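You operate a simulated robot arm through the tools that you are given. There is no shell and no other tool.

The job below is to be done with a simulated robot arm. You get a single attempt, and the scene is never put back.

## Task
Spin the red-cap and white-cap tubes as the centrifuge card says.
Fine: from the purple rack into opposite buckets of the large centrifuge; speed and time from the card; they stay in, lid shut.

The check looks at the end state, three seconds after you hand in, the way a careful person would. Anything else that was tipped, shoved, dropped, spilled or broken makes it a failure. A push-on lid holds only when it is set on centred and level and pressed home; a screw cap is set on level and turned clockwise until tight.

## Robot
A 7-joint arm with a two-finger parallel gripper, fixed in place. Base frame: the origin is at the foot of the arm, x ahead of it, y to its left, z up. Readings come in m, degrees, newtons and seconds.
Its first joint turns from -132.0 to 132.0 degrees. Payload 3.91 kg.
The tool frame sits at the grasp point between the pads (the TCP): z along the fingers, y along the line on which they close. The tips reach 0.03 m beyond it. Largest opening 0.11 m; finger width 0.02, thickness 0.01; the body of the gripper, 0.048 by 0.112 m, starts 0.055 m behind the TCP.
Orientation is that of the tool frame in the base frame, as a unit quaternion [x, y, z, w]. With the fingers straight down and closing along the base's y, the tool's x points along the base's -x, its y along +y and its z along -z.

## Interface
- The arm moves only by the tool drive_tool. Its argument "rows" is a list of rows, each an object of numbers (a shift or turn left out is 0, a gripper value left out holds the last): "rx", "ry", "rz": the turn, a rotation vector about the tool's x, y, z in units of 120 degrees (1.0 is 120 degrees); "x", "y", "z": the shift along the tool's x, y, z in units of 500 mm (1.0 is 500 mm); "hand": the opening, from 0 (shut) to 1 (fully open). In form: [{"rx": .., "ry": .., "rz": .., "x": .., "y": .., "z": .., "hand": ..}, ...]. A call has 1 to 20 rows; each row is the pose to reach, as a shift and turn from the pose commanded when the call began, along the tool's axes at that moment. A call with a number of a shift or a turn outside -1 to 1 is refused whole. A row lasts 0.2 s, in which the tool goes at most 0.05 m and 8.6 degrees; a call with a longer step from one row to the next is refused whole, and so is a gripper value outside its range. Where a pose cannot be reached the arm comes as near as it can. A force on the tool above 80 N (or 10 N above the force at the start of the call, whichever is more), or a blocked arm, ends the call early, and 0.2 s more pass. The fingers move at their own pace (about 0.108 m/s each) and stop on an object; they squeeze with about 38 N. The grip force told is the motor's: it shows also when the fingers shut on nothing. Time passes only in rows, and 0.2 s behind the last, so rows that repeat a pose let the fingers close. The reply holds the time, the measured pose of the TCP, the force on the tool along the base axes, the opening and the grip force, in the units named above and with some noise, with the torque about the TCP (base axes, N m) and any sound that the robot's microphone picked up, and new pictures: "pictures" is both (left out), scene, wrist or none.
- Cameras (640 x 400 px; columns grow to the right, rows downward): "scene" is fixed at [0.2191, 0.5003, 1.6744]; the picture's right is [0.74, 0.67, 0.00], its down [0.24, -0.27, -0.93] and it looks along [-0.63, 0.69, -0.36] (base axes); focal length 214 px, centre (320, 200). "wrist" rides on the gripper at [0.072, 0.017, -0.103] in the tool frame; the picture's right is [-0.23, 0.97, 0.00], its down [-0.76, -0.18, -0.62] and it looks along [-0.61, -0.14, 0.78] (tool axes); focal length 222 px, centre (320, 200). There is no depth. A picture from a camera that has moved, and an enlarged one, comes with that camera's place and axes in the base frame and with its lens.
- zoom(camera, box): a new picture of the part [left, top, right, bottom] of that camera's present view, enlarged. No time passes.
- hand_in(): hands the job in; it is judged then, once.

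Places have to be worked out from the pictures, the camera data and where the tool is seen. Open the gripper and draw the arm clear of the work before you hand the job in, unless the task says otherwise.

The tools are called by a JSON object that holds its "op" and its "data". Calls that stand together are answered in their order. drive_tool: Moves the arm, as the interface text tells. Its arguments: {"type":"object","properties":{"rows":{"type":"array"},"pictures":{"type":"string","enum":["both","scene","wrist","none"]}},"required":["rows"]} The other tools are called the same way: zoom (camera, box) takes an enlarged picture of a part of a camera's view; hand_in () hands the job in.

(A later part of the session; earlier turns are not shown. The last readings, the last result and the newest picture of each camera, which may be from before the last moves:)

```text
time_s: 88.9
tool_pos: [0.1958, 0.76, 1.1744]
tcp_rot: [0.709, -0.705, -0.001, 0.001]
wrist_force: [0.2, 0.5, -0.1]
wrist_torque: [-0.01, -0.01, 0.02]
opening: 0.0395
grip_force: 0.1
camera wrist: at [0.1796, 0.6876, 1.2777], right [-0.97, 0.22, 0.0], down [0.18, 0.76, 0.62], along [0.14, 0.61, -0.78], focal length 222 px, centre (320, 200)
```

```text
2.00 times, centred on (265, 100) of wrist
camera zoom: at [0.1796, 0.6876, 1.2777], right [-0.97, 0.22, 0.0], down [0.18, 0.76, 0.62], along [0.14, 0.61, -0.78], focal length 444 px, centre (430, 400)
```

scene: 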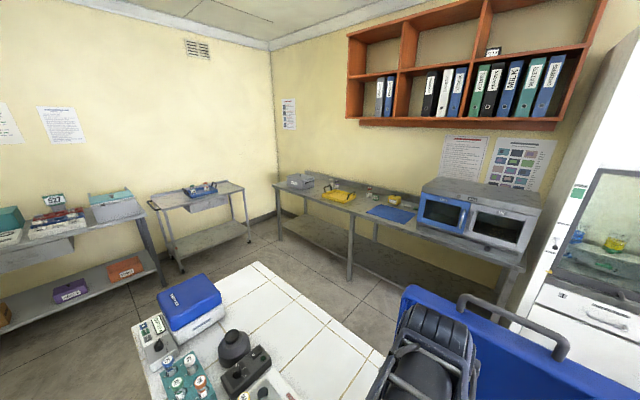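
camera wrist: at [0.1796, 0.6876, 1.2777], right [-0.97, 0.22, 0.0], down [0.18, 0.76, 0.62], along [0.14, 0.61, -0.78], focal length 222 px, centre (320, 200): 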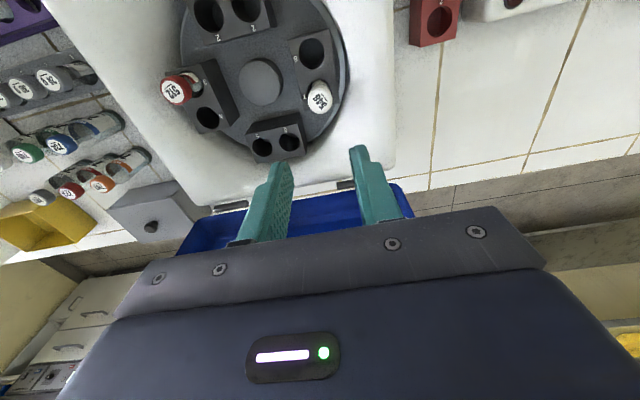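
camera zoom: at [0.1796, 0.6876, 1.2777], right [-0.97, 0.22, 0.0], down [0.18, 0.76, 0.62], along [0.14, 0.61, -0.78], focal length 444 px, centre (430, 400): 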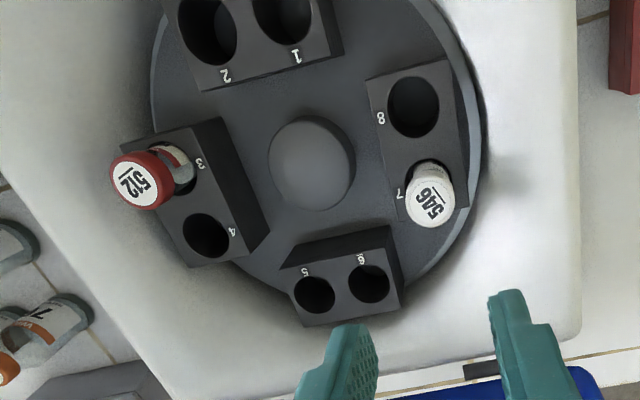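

Both tubes stand in opposite buckets (holes 3 and 7). Next is closing the lid: I withdraw up and toward the robot, turning the tool to regrip the handle as before.

{"op": "drive_tool", "data": {"rows": [{"x": 0.022, "y": -0.015, "z": -0.041, "rz": 0.068, "hand": 0.36}, {"x": 0.044, "y": -0.031, "z": -0.082, "rz": 0.136, "hand": 0.36}, {"x": 0.065, "y": -0.046, "z": -0.123, "rz": 0.205, "hand": 0.36}, {"x": 0.087, "y": -0.061, "z": -0.164, "rz": 0.273, "hand": 0.36}, {"x": 0.109, "y": -0.077, "z": -0.205, "rz": 0.341, "hand": 0.36}, {"x": 0.131, "y": -0.092, "z": -0.246, "rz": 0.409, "hand": 0.36}, {"x": 0.153, "y": -0.107, "z": -0.287, "rz": 0.477, "hand": 0.36}, {"x": 0.175, "y": -0.122, "z": -0.328, "rz": 0.545, "hand": 0.36}, {"x": 0.196, "y": -0.138, "z": -0.369, "rz": 0.614, "hand": 0.36}, {"x": 0.218, "y": -0.153, "z": -0.41, "rz": 0.682, "hand": 0.36}, {"x": 0.24, "y": -0.1684, "z": -0.4512, "rz": 0.75, "hand": 0.36}], "pictures": "wrist"}}

```text
time_s: 91.3
tool_pos: [0.2827, 0.6401, 1.3989]
tcp_rot: [0.0, 1.0, -0.001, -0.001]
wrist_force: [0.3, 0.6, 0.5]
wrist_torque: [-0.01, 0.02, 0.01]
opening: 0.0396
grip_force: 0.1
camera wrist: at [0.2092, 0.6578, 1.5027], right [0.23, 0.97, 0.0], down [0.76, -0.18, 0.62], along [0.61, -0.14, -0.78], focal length 222 px, centre (320, 200)
```

wrist: 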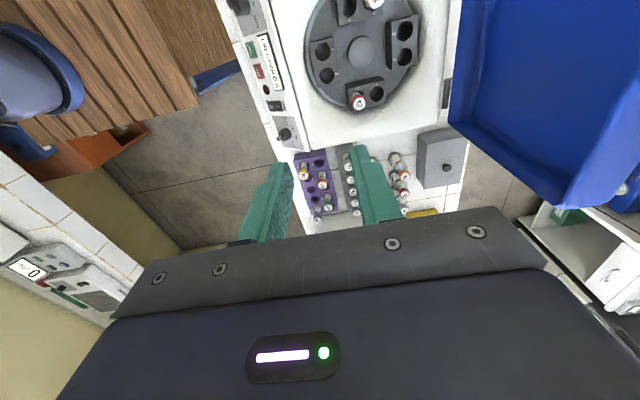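

Both caps are visible in opposite buckets. I now tilt the tool and move to the standoff in front of the raised handle, the same pose from which I withdrew.

{"op": "drive_tool", "data": {"rows": [{"x": 0.0006, "y": 0.06, "z": -0.006, "rx": -0.048, "hand": 0.33}, {"x": 0.0011, "y": 0.134, "z": -0.012, "rx": -0.096, "hand": 0.33}, {"x": 0.0017, "y": 0.201, "z": -0.018, "rx": -0.145, "hand": 0.33}, {"x": 0.0023, "y": 0.268, "z": -0.024, "rx": -0.193, "hand": 0.33}, {"x": 0.0029, "y": 0.335, "z": -0.03, "rx": -0.241, "hand": 0.33}, {"x": 0.0034, "y": 0.4, "z": -0.036, "rx": -0.289, "hand": 0.33}, {"x": 0.004, "y": 0.47, "z": -0.042, "rx": -0.3375, "hand": 0.33}, {"x": 0.004, "y": 0.47, "z": -0.042, "rx": -0.3375, "hand": 0.33}], "pictures": "both"}}

{"op": "zoom", "data": {"camera": "wrist", "box": [200, 20, 400, 240]}}

```text
time_s: 93.1
tool_pos: [0.2783, 0.8743, 1.4208]
tcp_rot: [-0.001, 0.937, 0.348, -0.001]
wrist_force: [0.4, 0.0, -0.2]
wrist_torque: [0.02, 0.0, 0.02]
opening: 0.0363
grip_force: 0.1
camera wrist: at [0.2057, 0.8209, 1.5097], right [0.23, 0.74, 0.63], down [0.76, -0.54, 0.36], along [0.6, 0.4, -0.69], focal length 222 px, centre (320, 200)
```

scene: 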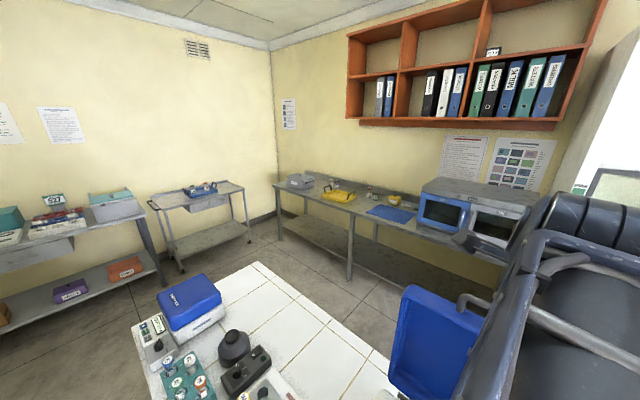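
wrist: 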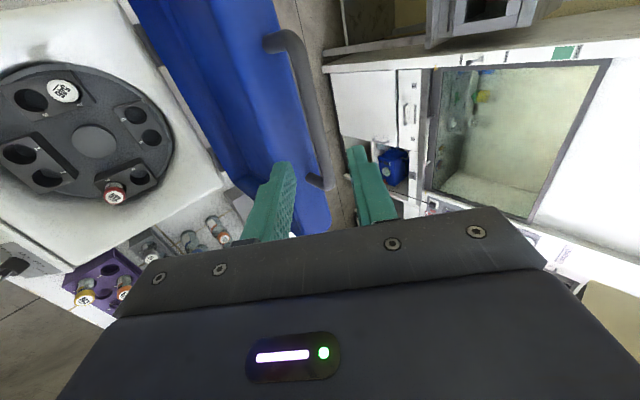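

```text
1.82 times, centred on (300, 130) of wrist
camera zoom: at [0.2057, 0.8209, 1.5097], right [0.23, 0.74, 0.63], down [0.76, -0.54, 0.36], along [0.6, 0.4, -0.69], focal length 404 px, centre (356, 327)
```

zoom: 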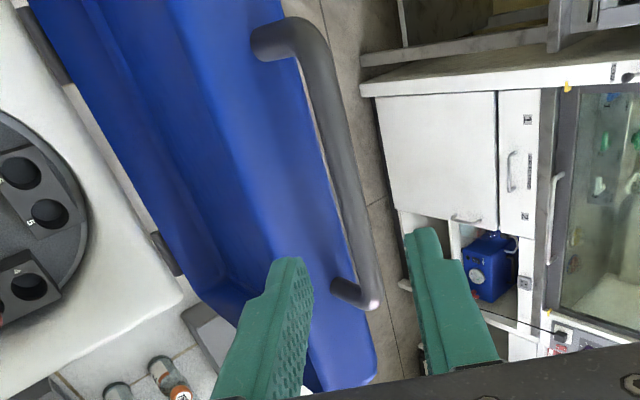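

The handle is where I left it. I narrow the fingers to 30 mm and advance along the tool axis to straddle the bar again, then close.

{"op": "drive_tool", "data": {"rows": [{"y": 0.006, "z": 0.05, "hand": 0.275}, {"y": 0.006, "z": 0.1, "hand": 0.275}, {"y": 0.006, "z": 0.15, "hand": 0.275}, {"y": 0.006, "z": 0.19, "hand": 0.275}, {"y": 0.006, "z": 0.21, "hand": 0.275}, {"y": 0.006, "z": 0.21, "hand": 0.275}], "pictures": "wrist"}}

{"op": "zoom", "data": {"camera": "wrist", "box": [200, 20, 400, 240]}}

```text
time_s: 94.5
tool_pos: [0.2785, 0.9462, 1.3422]
tcp_rot: [-0.001, 0.938, 0.347, -0.001]
wrist_force: [-0.2, -0.9, -0.4]
wrist_torque: [0.02, -0.01, 0.02]
opening: 0.0302
grip_force: 0.1
camera wrist: at [0.2053, 0.8925, 1.4321], right [0.23, 0.74, 0.63], down [0.76, -0.54, 0.36], along [0.6, 0.4, -0.69], focal length 222 px, centre (320, 200)
```

wrist: 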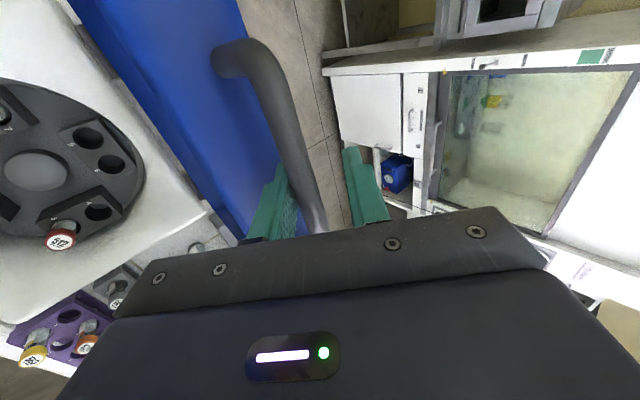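

```text
1.82 times, centred on (300, 130) of wrist
camera zoom: at [0.2053, 0.8925, 1.4321], right [0.23, 0.74, 0.63], down [0.76, -0.54, 0.36], along [0.6, 0.4, -0.69], focal length 404 px, centre (356, 327)
```

zoom: 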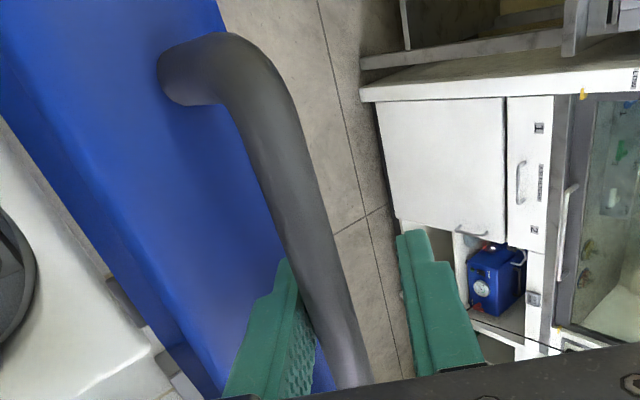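

The bar lies between the fingers. I close on it.

{"op": "drive_tool", "data": {"rows": [{"hand": 0.1}, {"hand": 0.0}, {"hand": 0.0}, {"hand": 0.0}], "pictures": "wrist"}}

```text
time_s: 95.5
tool_pos: [0.2776, 0.9467, 1.3397]
tcp_rot: [-0.001, 0.939, 0.345, -0.001]
wrist_force: [-1.1, -4.2, -22.9]
wrist_torque: [-0.07, 0.17, -0.45]
opening: 0.0138
grip_force: 45.4
camera wrist: at [0.2055, 0.8933, 1.4303], right [0.23, 0.74, 0.63], down [0.76, -0.54, 0.36], along [0.6, 0.4, -0.69], focal length 222 px, centre (320, 200)
```

wrist: 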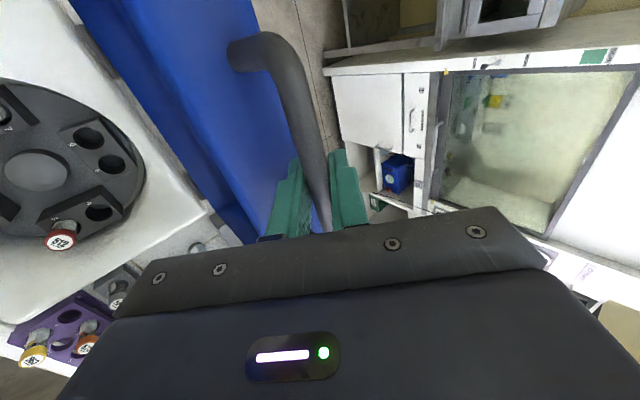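

Gripped again (13.8 mm). Now I bring the lid back over along the hinge arc (centre y 0.888, z 0.984, radius 0.352), first to about 73° lid angle.

{"op": "drive_tool", "data": {"rows": [{"y": -0.0222, "z": -0.0178, "hand": 0}, {"y": -0.0426, "z": -0.0406, "hand": 0}, {"y": -0.0686, "z": -0.0668, "hand": 0}, {"y": -0.096, "z": -0.0916, "hand": 0}, {"y": -0.1244, "z": -0.1148, "hand": 0}, {"y": -0.1542, "z": -0.1366, "hand": 0}, {"y": -0.1842, "z": -0.1568, "rx": 0.0125, "hand": 0}, {"y": -0.2156, "z": -0.1752, "rx": 0.021, "hand": 0}], "pictures": "wrist"}}

```text
time_s: 97.3
tool_pos: [0.2795, 0.8077, 1.3382]
tcp_rot: [-0.002, 0.946, 0.324, -0.001]
wrist_force: [-6.2, 9.1, -34.9]
wrist_torque: [-0.07, 0.33, -0.13]
opening: 0.0138
grip_force: 45.2
camera wrist: at [0.2063, 0.7581, 1.4304], right [0.23, 0.77, 0.6], down [0.76, -0.52, 0.38], along [0.6, 0.37, -0.7], focal length 222 px, centre (320, 200)
```

wrist: 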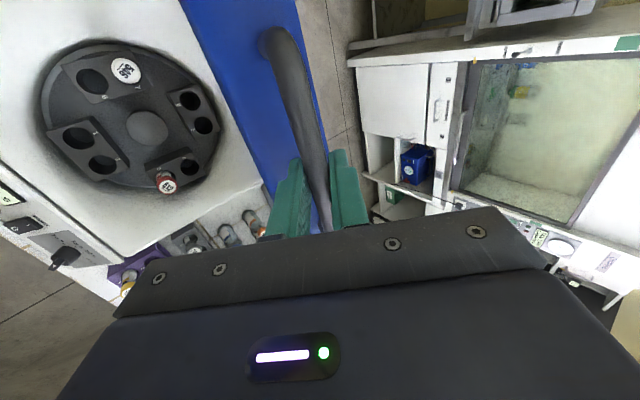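

The lid follows. The −35 N vertical pull means I'm slightly outside the arc; I shrink the radius a little and continue down to ~55°, bringing the tool back upright gradually.

{"op": "drive_tool", "data": {"rows": [{"y": -0.0358, "z": -0.0062, "rx": 0.025, "hand": 0}, {"y": -0.0682, "z": -0.0192, "rx": 0.05, "hand": 0}, {"y": -0.1008, "z": -0.0308, "rx": 0.0833, "hand": 0}, {"y": -0.1344, "z": -0.04, "rx": 0.1083, "hand": 0}, {"y": -0.1678, "z": -0.0474, "rx": 0.1417, "hand": 0}, {"y": -0.2024, "z": -0.0528, "rx": 0.1667, "hand": 0}], "pictures": "wrist"}}

```text
time_s: 98.7
tool_pos: [0.2794, 0.7092, 1.2977]
tcp_rot: [0.0, 0.988, 0.157, -0.002]
wrist_force: [-4.1, 0.8, 2.1]
wrist_torque: [0.24, -0.1, 0.03]
opening: 0.0137
grip_force: 44.9
camera wrist: at [0.2063, 0.6947, 1.4009], right [0.23, 0.93, 0.3], down [0.76, -0.36, 0.54], along [0.61, 0.11, -0.79], focal length 222 px, centre (320, 200)
```

wrist: 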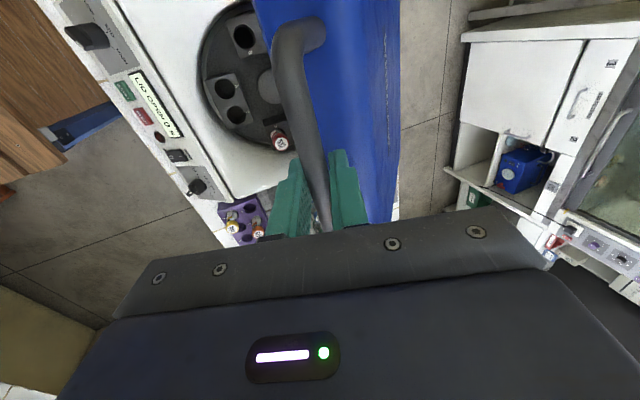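

Force is near zero — the arc is right. I continue lowering to about 25°.

{"op": "drive_tool", "data": {"rows": [{"y": -0.0334, "z": 0.0084, "rx": 0.0333, "hand": 0}, {"y": -0.0664, "z": 0.0192, "rx": 0.0667, "hand": 0}, {"y": -0.0986, "z": 0.0314, "rx": 0.1, "hand": 0}, {"y": -0.1306, "z": 0.0458, "rx": 0.125, "hand": 0}, {"y": -0.1622, "z": 0.0616, "rx": 0.15, "hand": 0}, {"y": -0.195, "z": 0.0774, "rx": 0.15, "hand": 0}, {"y": -0.2272, "z": 0.0948, "rx": 0.15, "hand": 0}, {"y": -0.2586, "z": 0.114, "rx": 0.15, "hand": 0}, {"y": -0.2874, "z": 0.1362, "rx": 0.15, "hand": 0}, {"y": -0.3156, "z": 0.16, "rx": 0.15, "hand": 0}], "pictures": "wrist"}}

```text
time_s: 100.9
tool_pos: [0.28, 0.5861, 1.1735]
tcp_rot: [-0.001, 1.0, 0.001, -0.001]
wrist_force: [-6.3, 4.4, -1.4]
wrist_torque: [0.04, -0.04, 0.42]
opening: 0.0136
grip_force: 45.0
camera wrist: at [0.2066, 0.6031, 1.2757], right [0.22, 0.97, 0.0], down [0.76, -0.18, 0.62], along [0.61, -0.14, -0.78], focal length 222 px, centre (320, 200)
```

wrist: 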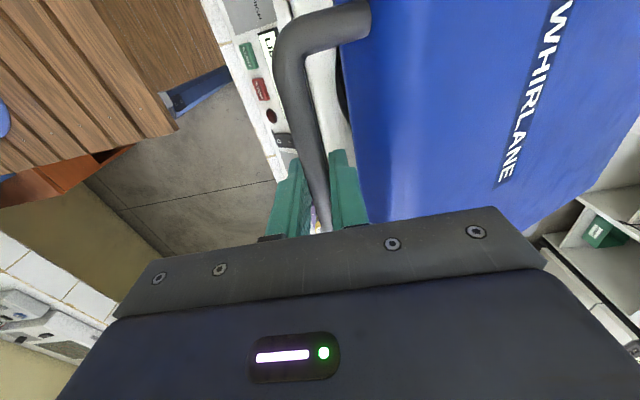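

{"op": "drive_tool", "data": {"rows": [{"y": -0.0192, "z": 0.0312, "hand": 0}, {"y": -0.035, "z": 0.0644, "hand": 0}, {"y": -0.0492, "z": 0.0984, "hand": 0}, {"y": -0.0614, "z": 0.133, "hand": 0}, {"y": -0.0718, "z": 0.1684, "hand": 0}, {"y": -0.0804, "z": 0.204, "hand": 0}, {"y": -0.0872, "z": 0.2402, "hand": 0}], "pictures": "wrist"}}

```text
time_s: 102.5
tool_pos: [0.2787, 0.5393, 1.0525]
tcp_rot: [0.0, 1.0, 0.0, -0.001]
wrist_force: [-2.3, -29.8, 1.2]
wrist_torque: [-0.27, 0.3, 0.47]
opening: 0.0136
grip_force: 45.3
camera wrist: at [0.2066, 0.5577, 1.1551], right [0.22, 0.97, 0.0], down [0.76, -0.18, 0.62], along [0.61, -0.14, -0.78], focal length 222 px, centre (320, 200)
```

wrist: 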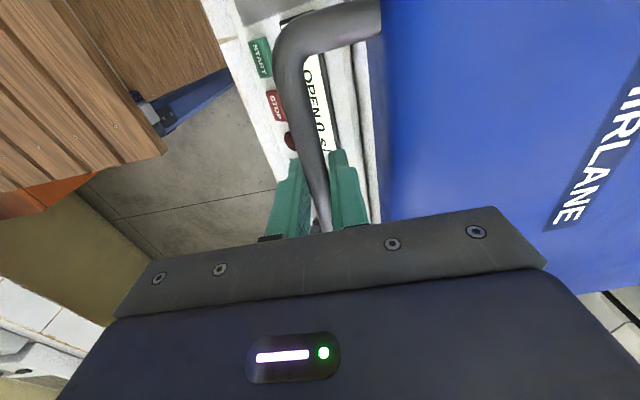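

Nearly shut; I shift 5 mm to −y to relieve the side force and lower the lid the last bit, pressing it home.

{"op": "drive_tool", "data": {"rows": [{"y": -0.0106, "z": 0.022, "hand": 0}, {"y": -0.0126, "z": 0.038, "hand": 0}, {"y": -0.0126, "z": 0.05, "hand": 0}, {"y": -0.0126, "z": 0.058, "hand": 0}], "pictures": "wrist"}}

{"op": "zoom", "data": {"camera": "wrist", "box": [220, 0, 420, 180]}}

```text
time_s: 103.5
tool_pos: [0.28, 0.5355, 1.0248]
tcp_rot: [-0.001, 1.0, 0.002, -0.001]
wrist_force: [0.5, 6.6, 12.8]
wrist_torque: [0.0, 1.11, 0.43]
opening: 0.0136
grip_force: 45.0
camera wrist: at [0.2066, 0.5532, 1.1278], right [0.23, 0.97, 0.0], down [0.76, -0.18, 0.62], along [0.61, -0.14, -0.78], focal length 222 px, centre (320, 200)
```

wrist: 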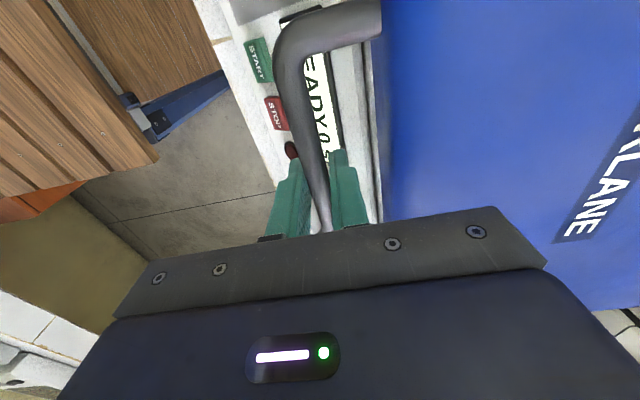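

```text
2.22 times, centred on (320, 90) of wrist
camera zoom: at [0.2066, 0.5532, 1.1278], right [0.23, 0.97, 0.0], down [0.76, -0.18, 0.62], along [0.61, -0.14, -0.78], focal length 494 px, centre (320, 444)
```

zoom: 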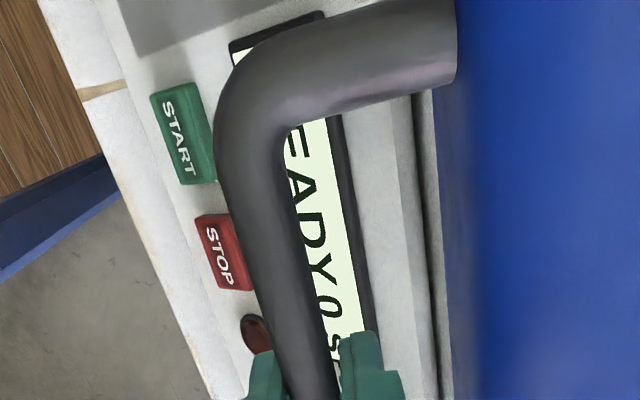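

The display now reads READY: lid shut with the tubes recognised. I press slightly more, then open the fingers and rise off the handle.

{"op": "drive_tool", "data": {"rows": [{"z": 0.008, "hand": 0}, {"z": 0.008, "hand": 0}, {"z": 0.0, "hand": 0.2}, {"z": 0.0, "hand": 0.327}, {"z": 0.0, "hand": 0.327}, {"z": -0.04, "hand": 0.327}, {"z": -0.1, "hand": 0.327}, {"z": -0.17, "hand": 0.327}, {"z": -0.24, "hand": 0.327}], "pictures": "wrist"}}

{"op": "zoom", "data": {"camera": "wrist", "box": [200, 0, 400, 200]}}

```text
time_s: 105.5
tool_pos: [0.2788, 0.5347, 1.1433]
tcp_rot: [-0.001, 1.0, 0.0, -0.001]
wrist_force: [-0.2, -0.1, -0.3]
wrist_torque: [0.0, 0.02, -0.02]
opening: 0.0358
grip_force: 0.0
camera wrist: at [0.2064, 0.5526, 1.2464], right [0.22, 0.97, 0.0], down [0.76, -0.18, 0.62], along [0.61, -0.14, -0.78], focal length 222 px, centre (320, 200)
```

wrist: 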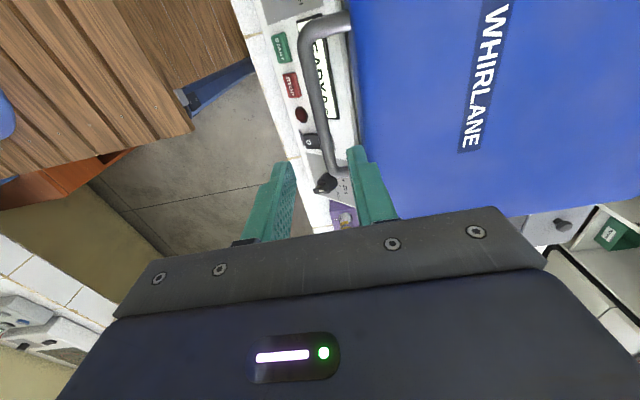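

```text
2.00 times, centred on (300, 100) of wrist
camera zoom: at [0.2064, 0.5526, 1.2464], right [0.22, 0.97, 0.0], down [0.76, -0.18, 0.62], along [0.61, -0.14, -0.78], focal length 444 px, centre (360, 400)
```

zoom: 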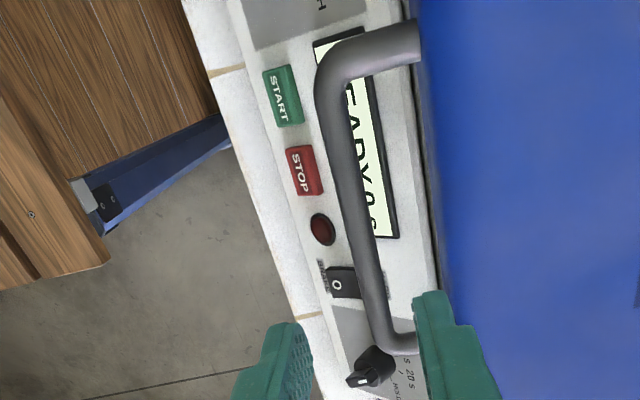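

Lid shut, display READY. Now I turn the tool back to face the panel, fingers closed, to double-check both knobs before pressing START.

{"op": "drive_tool", "data": {"rows": [{"x": 0.011, "y": -0.012, "z": 0.0, "rz": -0.068, "hand": 0.2}, {"x": 0.022, "y": -0.024, "z": 0.0, "rz": -0.136, "hand": 0.1}, {"x": 0.033, "y": -0.036, "z": 0.0, "rz": -0.205, "hand": 0}, {"x": 0.044, "y": -0.05, "z": 0.0, "rz": -0.273, "hand": 0}, {"x": 0.055, "y": -0.065, "z": 0.0, "rz": -0.341, "hand": 0}, {"x": 0.066, "y": -0.08, "z": 0.0, "rz": -0.409, "hand": 0}, {"x": 0.077, "y": -0.09, "z": 0.0, "rz": -0.477, "hand": 0}, {"x": 0.088, "y": -0.1, "z": 0.02, "rz": -0.545, "hand": 0}, {"x": 0.1, "y": -0.11, "z": 0.05, "rz": -0.614, "hand": 0}, {"x": 0.11, "y": -0.12, "z": 0.08, "rz": -0.682, "hand": 0}, {"x": 0.1196, "y": -0.1294, "z": 0.1, "rz": -0.75, "hand": 0}], "pictures": "wrist"}}

{"op": "zoom", "data": {"camera": "wrist", "box": [120, 80, 420, 220]}}

```text
time_s: 107.9
tool_pos: [0.2204, 0.4703, 1.094]
tcp_rot: [0.709, -0.705, -0.001, 0.0]
wrist_force: [-0.5, 0.1, -0.4]
wrist_torque: [-0.01, -0.01, 0.01]
opening: 0.0001
grip_force: 37.4
camera wrist: at [0.2028, 0.3986, 1.1963], right [-0.97, 0.22, 0.0], down [0.18, 0.76, 0.62], along [0.14, 0.61, -0.78], focal length 222 px, centre (320, 200)
```

wrist: 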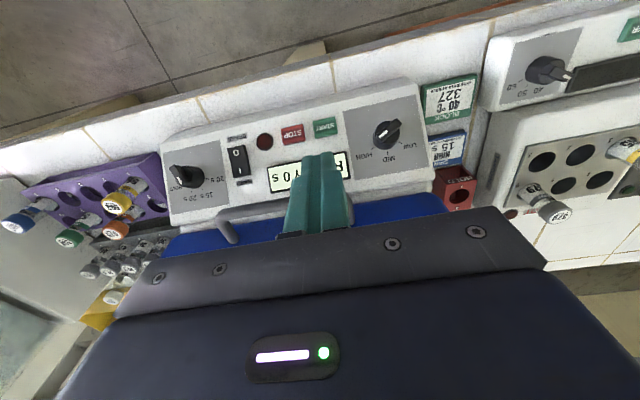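

```text
2.13 times, centred on (270, 150) of wrist
camera zoom: at [0.2028, 0.3986, 1.1963], right [-0.97, 0.22, 0.0], down [0.18, 0.76, 0.62], along [0.14, 0.61, -0.78], focal length 474 px, centre (427, 307)
```

zoom: 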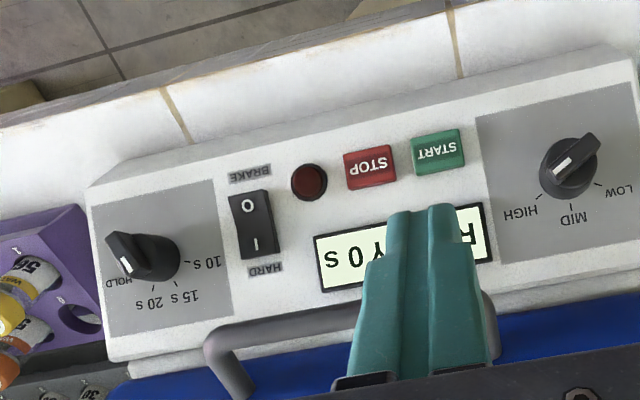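

{"op": "zoom", "data": {"camera": "wrist", "box": [155, 135, 245, 225]}}

{"op": "zoom", "data": {"camera": "wrist", "box": [340, 95, 430, 185]}}

```text
4.44 times, centred on (200, 180) of wrist
camera zoom: at [0.2028, 0.3986, 1.1963], right [-0.97, 0.22, 0.0], down [0.18, 0.76, 0.62], along [0.14, 0.61, -0.78], focal length 987 px, centre (853, 289)
```

zoom: 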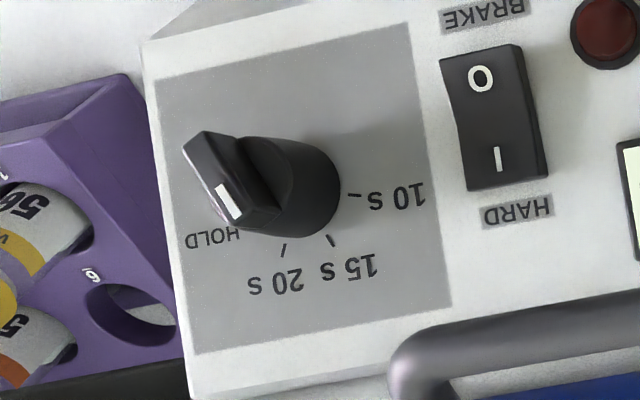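

```text
4.44 times, centred on (385, 140) of wrist
camera zoom: at [0.2028, 0.3986, 1.1963], right [-0.97, 0.22, 0.0], down [0.18, 0.76, 0.62], along [0.14, 0.61, -0.78], focal length 987 px, centre (31, 467)
```

zoom: 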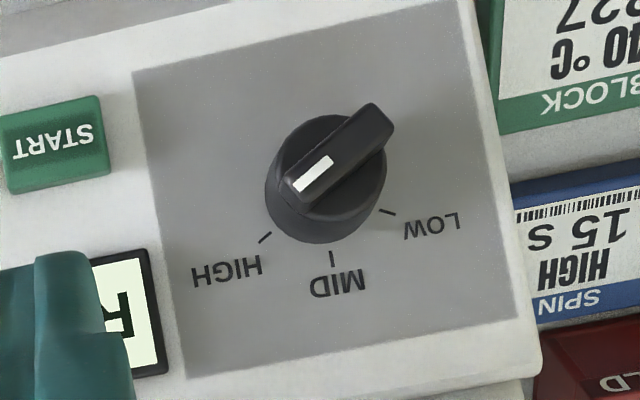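

Both settings check out: HIGH and 15 s. START's face is at about (0.2195, 0.500, 0.921); I press it with the closed fingertips and back off.

{"op": "drive_tool", "data": {"rows": [{"x": -0.02, "y": 0.0018, "z": 0.08, "hand": 0}, {"x": -0.0454, "y": 0.0018, "z": 0.15, "hand": 0}, {"x": -0.0454, "y": 0.0018, "z": 0.2, "hand": 0}, {"x": -0.0454, "y": 0.0018, "z": 0.25, "hand": 0}, {"x": -0.0454, "y": 0.0018, "z": 0.272, "hand": 0}, {"x": -0.0454, "y": 0.0018, "z": 0.284, "hand": 0}, {"x": -0.0454, "y": 0.0018, "z": 0.294, "hand": 0}], "pictures": "wrist"}}

{"op": "zoom", "data": {"camera": "wrist", "box": [200, 60, 420, 240]}}

```text
time_s: 109.2
tool_pos: [0.2195, 0.4958, 0.9636]
tcp_rot: [0.707, -0.707, -0.003, -0.005]
wrist_force: [-1.4, -4.2, 23.6]
wrist_torque: [1.22, -0.06, 0.04]
opening: 0.0001
grip_force: 37.0
stopped in row 6: the force on the tool passed its limit at 98 N (the readings are from after the stop); the commanded pose is now the measured one
camera wrist: at [0.2011, 0.4232, 1.0656], right [-0.97, 0.23, 0.0], down [0.17, 0.75, 0.63], along [0.14, 0.62, -0.77], focal length 222 px, centre (320, 200)
```

wrist: 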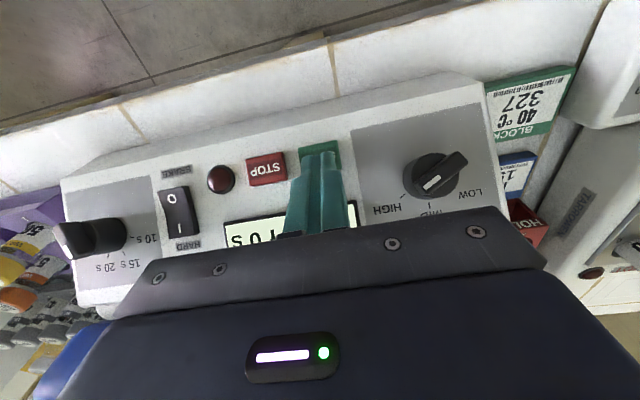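

```text
2.22 times, centred on (310, 150) of wrist
camera zoom: at [0.2011, 0.4232, 1.0656], right [-0.97, 0.23, 0.0], down [0.17, 0.75, 0.63], along [0.14, 0.62, -0.77], focal length 494 px, centre (342, 311)
```

zoom: 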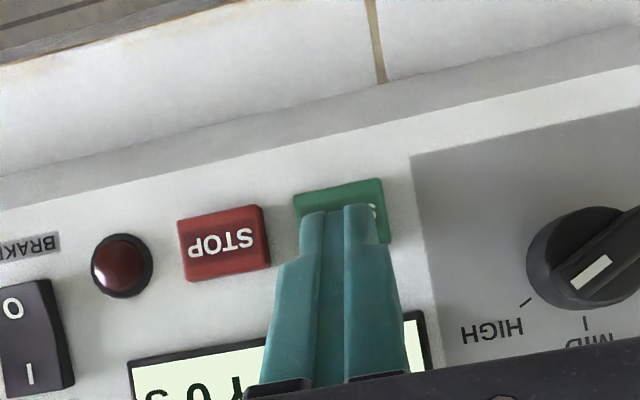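

The stop came from the gripper body touching the lid handle above (torque places the contact at y≈0.54), not from the button. I back off and tilt the tool about 15° so its body leans away from the handle.

{"op": "drive_tool", "data": {"rows": [{"x": 0.01, "z": -0.03, "hand": 0}, {"x": 0.03, "z": -0.08, "hand": 0}, {"x": 0.03, "z": -0.08, "ry": -0.06, "hand": 0}, {"x": 0.03, "z": -0.08, "ry": -0.125, "hand": 0}, {"x": 0.03, "z": -0.08, "ry": -0.125, "hand": 0}], "pictures": "wrist"}}

{"op": "zoom", "data": {"camera": "wrist", "box": [180, 60, 440, 240]}}

```text
time_s: 110.4
tool_pos: [0.2194, 0.4808, 1.0009]
tcp_rot: [0.701, -0.7, -0.096, -0.096]
wrist_force: [-0.9, -0.4, 0.0]
wrist_torque: [0.02, 0.03, -0.02]
opening: 0.0
grip_force: 38.0
camera wrist: at [0.2011, 0.3835, 1.0815], right [-0.97, 0.22, 0.06], down [0.17, 0.57, 0.81], along [0.14, 0.8, -0.59], focal length 222 px, centre (320, 200)
```

wrist: 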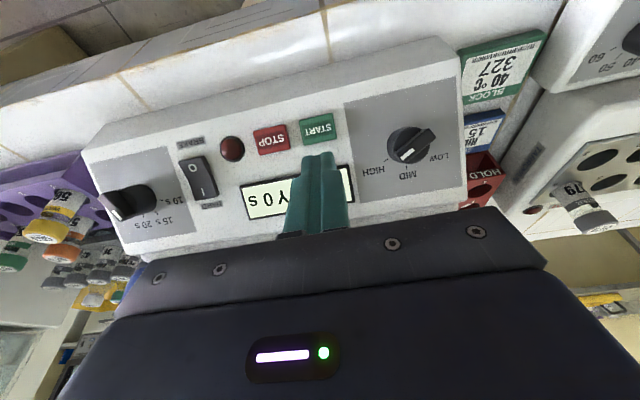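

```text
2.22 times, centred on (310, 150) of wrist
camera zoom: at [0.2011, 0.3835, 1.0815], right [-0.97, 0.22, 0.06], down [0.17, 0.57, 0.81], along [0.14, 0.8, -0.59], focal length 494 px, centre (342, 311)
```

zoom: 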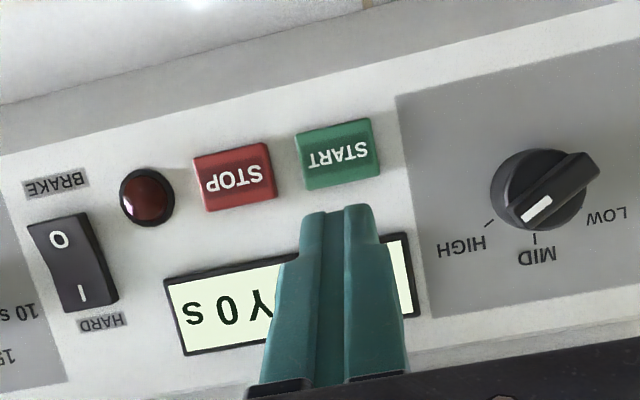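

The tool leans 15.6° now, clear of the handle. I approach START along the panel normal, press a few millimetres, and come back off in the same move.

{"op": "drive_tool", "data": {"rows": [{"x": 0.018, "z": 0.043, "hand": 0}, {"x": 0.0354, "z": 0.0864, "hand": 0}, {"x": 0.0307, "z": 0.0953, "hand": 0}, {"x": 0.026, "z": 0.1042, "hand": 0}, {"x": 0.0237, "z": 0.1086, "hand": 0}, {"x": 0.0214, "z": 0.113, "hand": 0}], "pictures": "wrist"}}

{"op": "zoom", "data": {"camera": "wrist", "box": [180, 60, 440, 240]}}

```text
time_s: 111.8
tool_pos: [0.2182, 0.4853, 0.9447]
tcp_rot: [0.702, -0.699, -0.095, -0.096]
wrist_force: [0.0, -4.4, 9.5]
wrist_torque: [0.07, -0.01, 0.01]
opening: 0.0
grip_force: 38.2
heard: click
camera wrist: at [0.2011, 0.3883, 1.0248], right [-0.97, 0.22, 0.06], down [0.17, 0.57, 0.81], along [0.14, 0.8, -0.59], focal length 222 px, centre (320, 200)
```

wrist: 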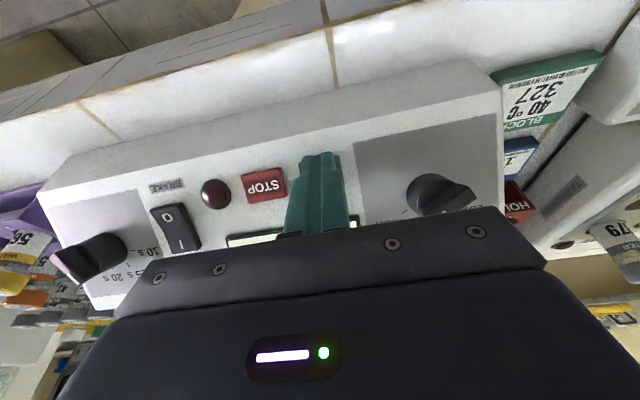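

```text
2.22 times, centred on (310, 150) of wrist
camera zoom: at [0.2011, 0.3883, 1.0248], right [-0.97, 0.22, 0.06], down [0.17, 0.57, 0.81], along [0.14, 0.8, -0.59], focal length 494 px, centre (342, 311)
```

zoom: 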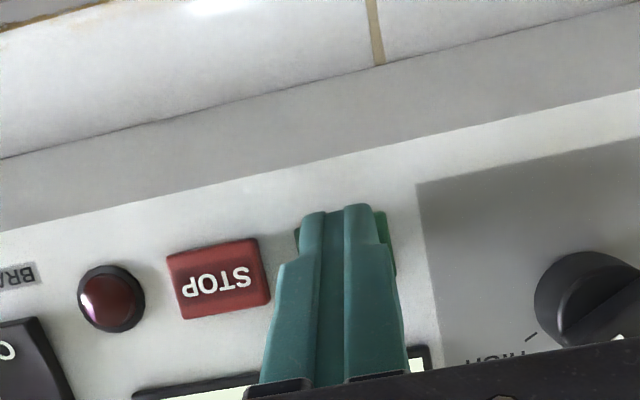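

A click was heard and the button gave way. I back off to see the display and lamp.

{"op": "drive_tool", "data": {"rows": [{"x": 0.014, "z": -0.02, "hand": 0}, {"x": 0.02, "z": -0.08, "hand": 0}, {"x": 0.03, "z": -0.14, "hand": 0}], "pictures": "wrist"}}

{"op": "zoom", "data": {"camera": "wrist", "box": [180, 60, 440, 240]}}

```text
time_s: 112.6
tool_pos: [0.2189, 0.451, 1.0066]
tcp_rot: [0.701, -0.7, -0.094, -0.096]
wrist_force: [0.0, 0.8, -0.5]
wrist_torque: [0.01, -0.02, 0.0]
opening: 0.0
grip_force: 37.4
camera wrist: at [0.2023, 0.3549, 1.0876], right [-0.97, 0.22, 0.06], down [0.18, 0.57, 0.8], along [0.14, 0.79, -0.59], focal length 222 px, centre (320, 200)
```

wrist: 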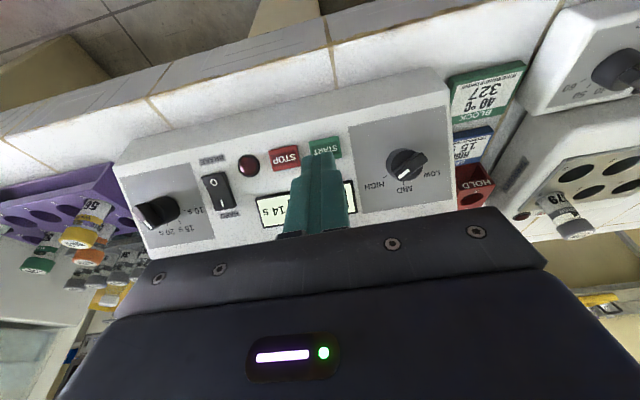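

```text
2.22 times, centred on (310, 150) of wrist
camera zoom: at [0.2023, 0.3549, 1.0876], right [-0.97, 0.22, 0.06], down [0.18, 0.57, 0.8], along [0.14, 0.79, -0.59], focal length 494 px, centre (342, 311)
```

zoom: 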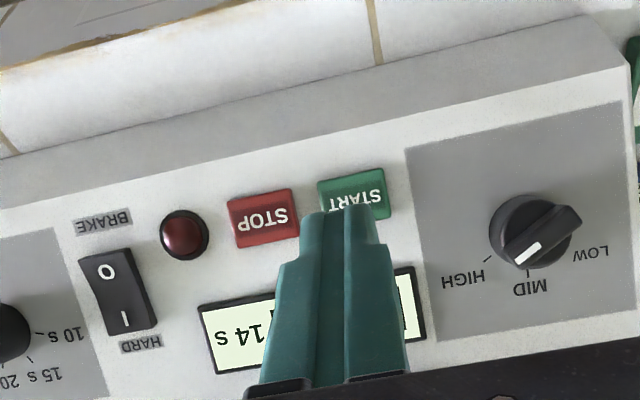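

The display counts down (14 s): the run has started with 15 s set. I move the arm clear, leveling the tool, and watch the display while it runs.

{"op": "drive_tool", "data": {"rows": [{"x": 0.01, "y": 0.0, "z": -0.06, "ry": 0.03, "hand": 0}, {"x": 0.02, "y": 0.03, "z": -0.12, "ry": 0.06, "hand": 0}, {"x": 0.02, "y": 0.06, "z": -0.18, "ry": 0.1, "hand": 0}, {"x": 0.02, "y": 0.09, "z": -0.24, "ry": 0.13, "hand": 0}, {"x": 0.02, "y": 0.12, "z": -0.28, "ry": 0.13, "hand": 0.3}, {"x": 0.02, "y": 0.12, "z": -0.28, "ry": 0.13, "hand": 0.5}, {"x": 0.02, "y": 0.12, "z": -0.28, "ry": 0.13, "hand": 0.5}, {"x": 0.02, "y": 0.12, "z": -0.28, "ry": 0.13, "hand": 0.5}, {"x": 0.02, "y": 0.12, "z": -0.28, "ry": 0.13, "hand": 0.5}, {"x": 0.02, "y": 0.12, "z": -0.28, "ry": 0.13, "hand": 0.5}], "pictures": "wrist"}}

{"op": "zoom", "data": {"camera": "wrist", "box": [150, 60, 450, 240]}}

```text
time_s: 114.8
tool_pos: [0.1588, 0.4039, 1.1404]
tcp_rot: [0.708, -0.707, 0.001, -0.001]
wrist_force: [0.4, -0.5, -0.5]
wrist_torque: [-0.02, 0.04, 0.03]
opening: 0.055
grip_force: 0.1
camera wrist: at [0.1417, 0.3327, 1.2433], right [-0.97, 0.23, 0.0], down [0.17, 0.76, 0.62], along [0.14, 0.61, -0.78], focal length 222 px, centre (320, 200)
```

wrist: 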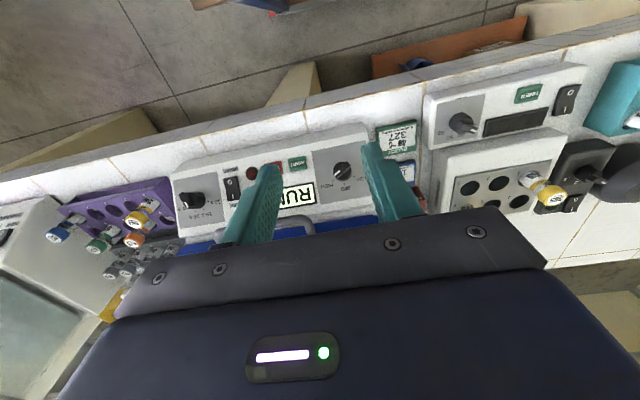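

```text
2.13 times, centred on (300, 150) of wrist
camera zoom: at [0.1417, 0.3327, 1.2433], right [-0.97, 0.23, 0.0], down [0.17, 0.76, 0.62], along [0.14, 0.61, -0.78], focal length 474 px, centre (363, 307)
```

zoom: 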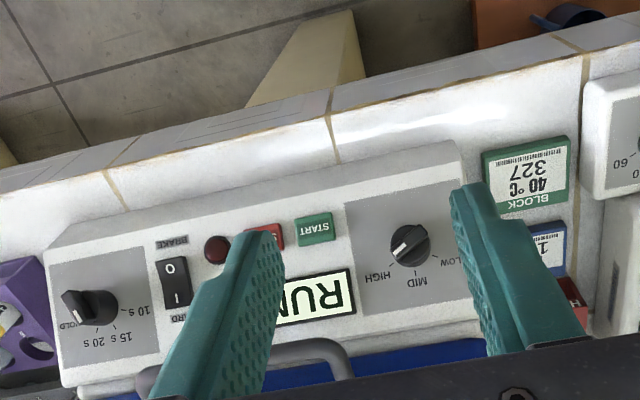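

The display shows RUN. I shift a little for a clear view of the display and wait.

{"op": "drive_tool", "data": {"rows": [{"y": -0.06, "hand": 0.6}, {"y": -0.12, "hand": 0.6}, {"y": -0.12, "hand": 0.6}, {"y": -0.12, "hand": 0.6}, {"y": -0.12, "hand": 0.6}, {"y": -0.12, "hand": 0.6}, {"y": -0.12, "hand": 0.6}, {"y": -0.12, "hand": 0.6}, {"y": -0.12, "hand": 0.6}, {"y": -0.12, "hand": 0.6}, {"y": -0.12, "hand": 0.6}, {"y": -0.12, "hand": 0.6}, {"y": -0.12, "hand": 0.6}, {"y": -0.12, "hand": 0.6}, {"y": -0.12, "hand": 0.6}, {"y": -0.12, "hand": 0.6}, {"y": -0.12, "hand": 0.6}, {"y": -0.12, "hand": 0.6}, {"y": -0.12, "hand": 0.6}, {"y": -0.12, "hand": 0.6}], "pictures": "wrist"}}

{"op": "zoom", "data": {"camera": "wrist", "box": [180, 80, 460, 240]}}

```text
time_s: 119.0
tool_pos: [0.2199, 0.403, 1.141]
tcp_rot: [0.708, -0.706, 0.0, 0.0]
wrist_force: [0.4, 0.0, -0.2]
wrist_torque: [-0.02, 0.0, -0.01]
opening: 0.0658
grip_force: 0.0
camera wrist: at [0.2016, 0.3325, 1.2441], right [-0.97, 0.23, 0.0], down [0.17, 0.76, 0.62], along [0.14, 0.61, -0.78], focal length 222 px, centre (320, 200)
```

wrist: 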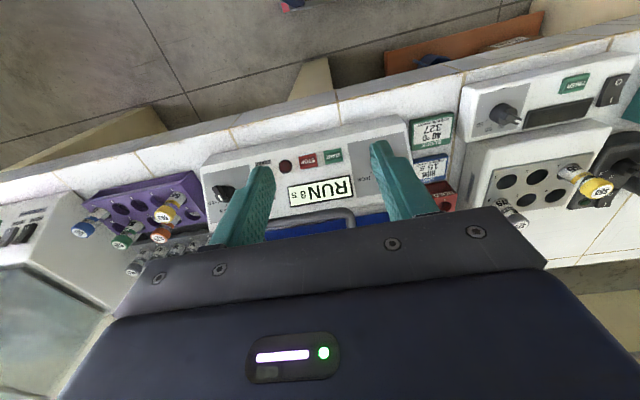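

```text
2.29 times, centred on (320, 160) of wrist
camera zoom: at [0.2016, 0.3325, 1.2441], right [-0.97, 0.23, 0.0], down [0.17, 0.76, 0.62], along [0.14, 0.61, -0.78], focal length 508 px, centre (320, 291)
```

zoom: 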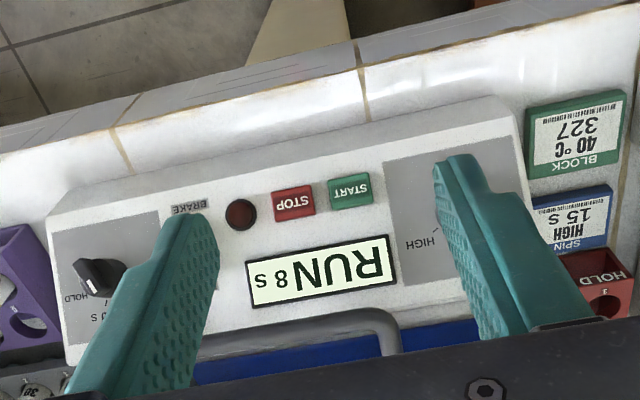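

RUN, 8 s left, with no imbalance warning. I keep waiting.

{"op": "drive_tool", "data": {"rows": [{"hand": 0.6}, {"hand": 0.6}, {"hand": 0.6}, {"hand": 0.6}, {"hand": 0.6}, {"hand": 0.6}, {"hand": 0.6}, {"hand": 0.6}, {"hand": 0.6}, {"hand": 0.6}, {"hand": 0.6}, {"hand": 0.6}, {"hand": 0.6}, {"hand": 0.6}, {"hand": 0.6}, {"hand": 0.6}, {"hand": 0.6}, {"hand": 0.6}, {"hand": 0.6}, {"hand": 0.6}], "pictures": "none"}}

{"op": "drive_tool", "data": {"rows": [{"hand": 0.6}, {"hand": 0.6}, {"hand": 0.6}, {"hand": 0.6}, {"hand": 0.6}, {"hand": 0.6}, {"hand": 0.6}, {"hand": 0.6}, {"hand": 0.6}, {"hand": 0.6}, {"hand": 0.6}, {"hand": 0.6}, {"hand": 0.6}, {"hand": 0.6}, {"hand": 0.6}, {"hand": 0.6}, {"hand": 0.6}, {"hand": 0.6}, {"hand": 0.6}, {"hand": 0.6}], "pictures": "wrist"}}

{"op": "zoom", "data": {"camera": "wrist", "box": [180, 80, 460, 240]}}

```text
time_s: 123.2
tool_pos: [0.2192, 0.4046, 1.141]
tcp_rot: [0.708, -0.706, 0.0, 0.0]
wrist_force: [-0.3, 0.2, -0.3]
wrist_torque: [0.0, 0.02, 0.0]
opening: 0.0659
grip_force: 0.1
```

```text
time_s: 127.4
tool_pos: [0.2182, 0.4036, 1.1409]
tcp_rot: [0.708, -0.706, 0.001, 0.0]
wrist_force: [-0.8, 0.4, 0.9]
wrist_torque: [-0.01, -0.02, -0.01]
opening: 0.066
grip_force: 0.0
camera wrist: at [0.2016, 0.3325, 1.2441], right [-0.97, 0.23, 0.0], down [0.17, 0.76, 0.62], along [0.14, 0.61, -0.78], focal length 222 px, centre (320, 200)
```

wrist: 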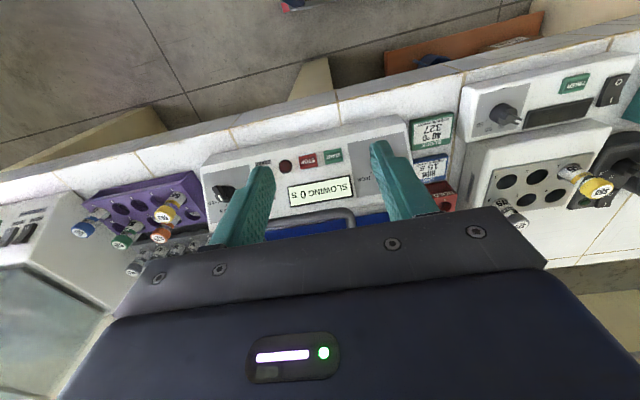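

```text
2.29 times, centred on (320, 160) of wrist
camera zoom: at [0.2016, 0.3325, 1.2441], right [-0.97, 0.23, 0.0], down [0.17, 0.76, 0.62], along [0.14, 0.61, -0.78], focal length 508 px, centre (320, 291)
```

zoom: 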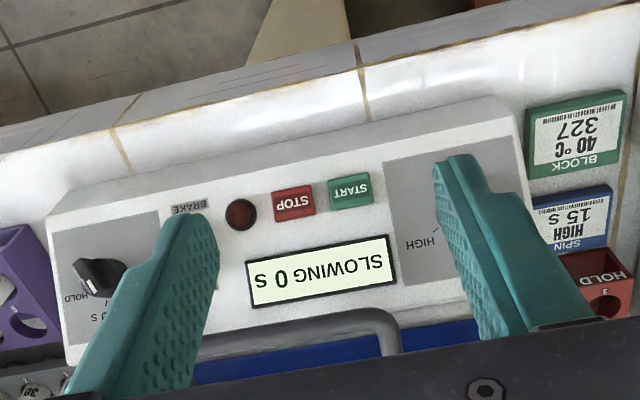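

The 15 s are over and the rotor is SLOWING. I wait for it to stop fully.

{"op": "drive_tool", "data": {"rows": [{"hand": 0.6}, {"hand": 0.6}, {"hand": 0.6}, {"hand": 0.6}, {"hand": 0.6}, {"hand": 0.6}, {"hand": 0.6}, {"hand": 0.6}, {"hand": 0.6}, {"hand": 0.6}, {"hand": 0.6}, {"hand": 0.6}, {"hand": 0.6}, {"hand": 0.6}, {"hand": 0.6}, {"hand": 0.6}, {"hand": 0.6}, {"hand": 0.6}, {"hand": 0.6}, {"hand": 0.6}], "pictures": "none"}}

{"op": "drive_tool", "data": {"rows": [{"hand": 0.6}, {"hand": 0.6}, {"hand": 0.6}, {"hand": 0.6}, {"hand": 0.6}, {"hand": 0.6}, {"hand": 0.6}, {"hand": 0.6}, {"hand": 0.6}, {"hand": 0.6}, {"hand": 0.6}, {"hand": 0.6}, {"hand": 0.6}, {"hand": 0.6}, {"hand": 0.6}, {"hand": 0.6}, {"hand": 0.6}, {"hand": 0.6}, {"hand": 0.6}, {"hand": 0.6}], "pictures": "wrist"}}

{"op": "zoom", "data": {"camera": "wrist", "box": [180, 80, 460, 240]}}

```text
time_s: 131.6
tool_pos: [0.2197, 0.4045, 1.1406]
tcp_rot: [0.708, -0.706, 0.001, -0.001]
wrist_force: [0.1, -0.8, 0.2]
wrist_torque: [-0.03, 0.02, 0.02]
opening: 0.066
grip_force: 0.1
```

```text
time_s: 135.8
tool_pos: [0.2199, 0.4033, 1.1404]
tcp_rot: [0.708, -0.706, 0.001, -0.001]
wrist_force: [0.2, 0.5, -0.7]
wrist_torque: [-0.03, 0.01, 0.02]
opening: 0.0659
grip_force: 0.0
camera wrist: at [0.2016, 0.3325, 1.2441], right [-0.97, 0.23, 0.0], down [0.17, 0.76, 0.62], along [0.14, 0.61, -0.78], focal length 222 px, centre (320, 200)
```

wrist: 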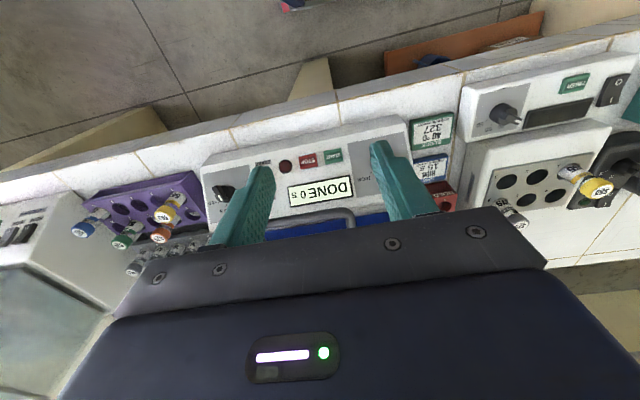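

```text
2.29 times, centred on (320, 160) of wrist
camera zoom: at [0.2016, 0.3325, 1.2441], right [-0.97, 0.23, 0.0], down [0.17, 0.76, 0.62], along [0.14, 0.61, -0.78], focal length 508 px, centre (320, 291)
```

zoom: 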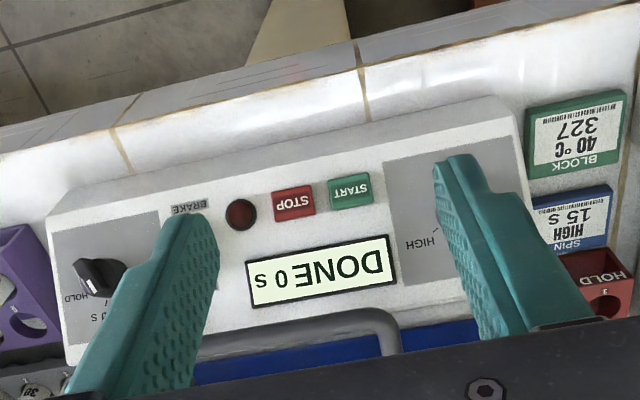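

The display says DONE. I open the gripper, draw the arm up and clear, and take a last look around.

{"op": "drive_tool", "data": {"rows": [{"x": 0.0, "y": -0.02, "z": -0.08, "hand": 1}, {"x": 0.02, "y": -0.06, "z": -0.16, "hand": 1}, {"x": 0.035, "y": -0.1, "z": -0.24, "hand": 1}, {"x": 0.05, "y": -0.14, "z": -0.32, "hand": 1}, {"x": 0.065, "y": -0.18, "z": -0.4, "hand": 1}, {"x": 0.08, "y": -0.22, "z": -0.48, "hand": 1}, {"x": 0.095, "y": -0.26, "z": -0.56, "hand": 1}, {"x": 0.11, "y": -0.3, "z": -0.63, "hand": 1}, {"x": 0.125, "y": -0.33, "z": -0.68, "hand": 1}, {"x": 0.14, "y": -0.36, "z": -0.72, "hand": 1}], "pictures": "both"}}

{"op": "zoom", "data": {"camera": "wrist", "box": [180, 60, 480, 240]}}

```text
time_s: 138.0
tool_pos: [0.3981, 0.3361, 1.501]
tcp_rot: [0.708, -0.707, 0.0, -0.001]
wrist_force: [-0.5, 0.0, 0.2]
wrist_torque: [0.01, -0.01, 0.01]
opening: 0.1098
grip_force: 0.0
camera wrist: at [0.38, 0.2644, 1.6046], right [-0.97, 0.22, 0.0], down [0.17, 0.76, 0.62], along [0.14, 0.61, -0.78], focal length 222 px, centre (320, 200)
```

scene: 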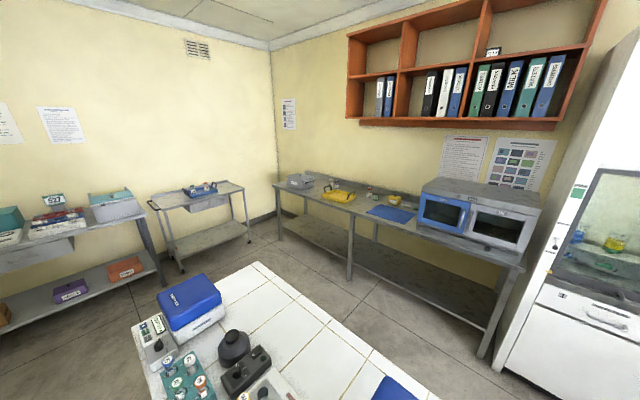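
wrist: 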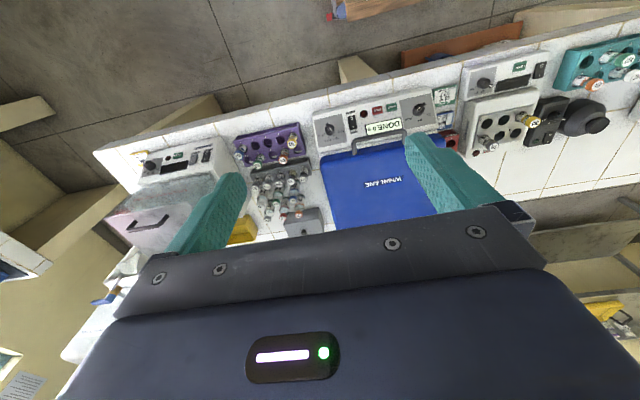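

```text
2.13 times, centred on (330, 150) of wrist
camera zoom: at [0.38, 0.2644, 1.6046], right [-0.97, 0.22, 0.0], down [0.17, 0.76, 0.62], along [0.14, 0.61, -0.78], focal length 474 px, centre (299, 307)
```

zoom: 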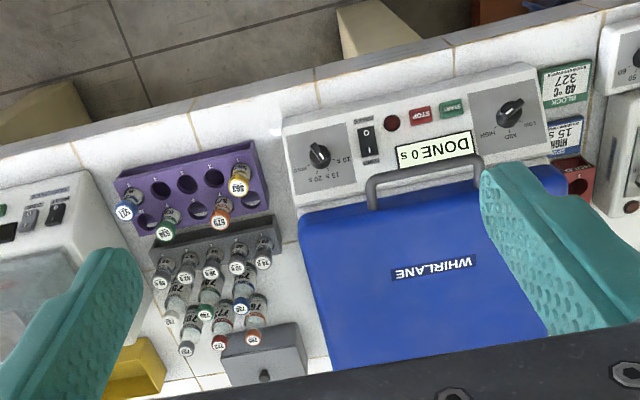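

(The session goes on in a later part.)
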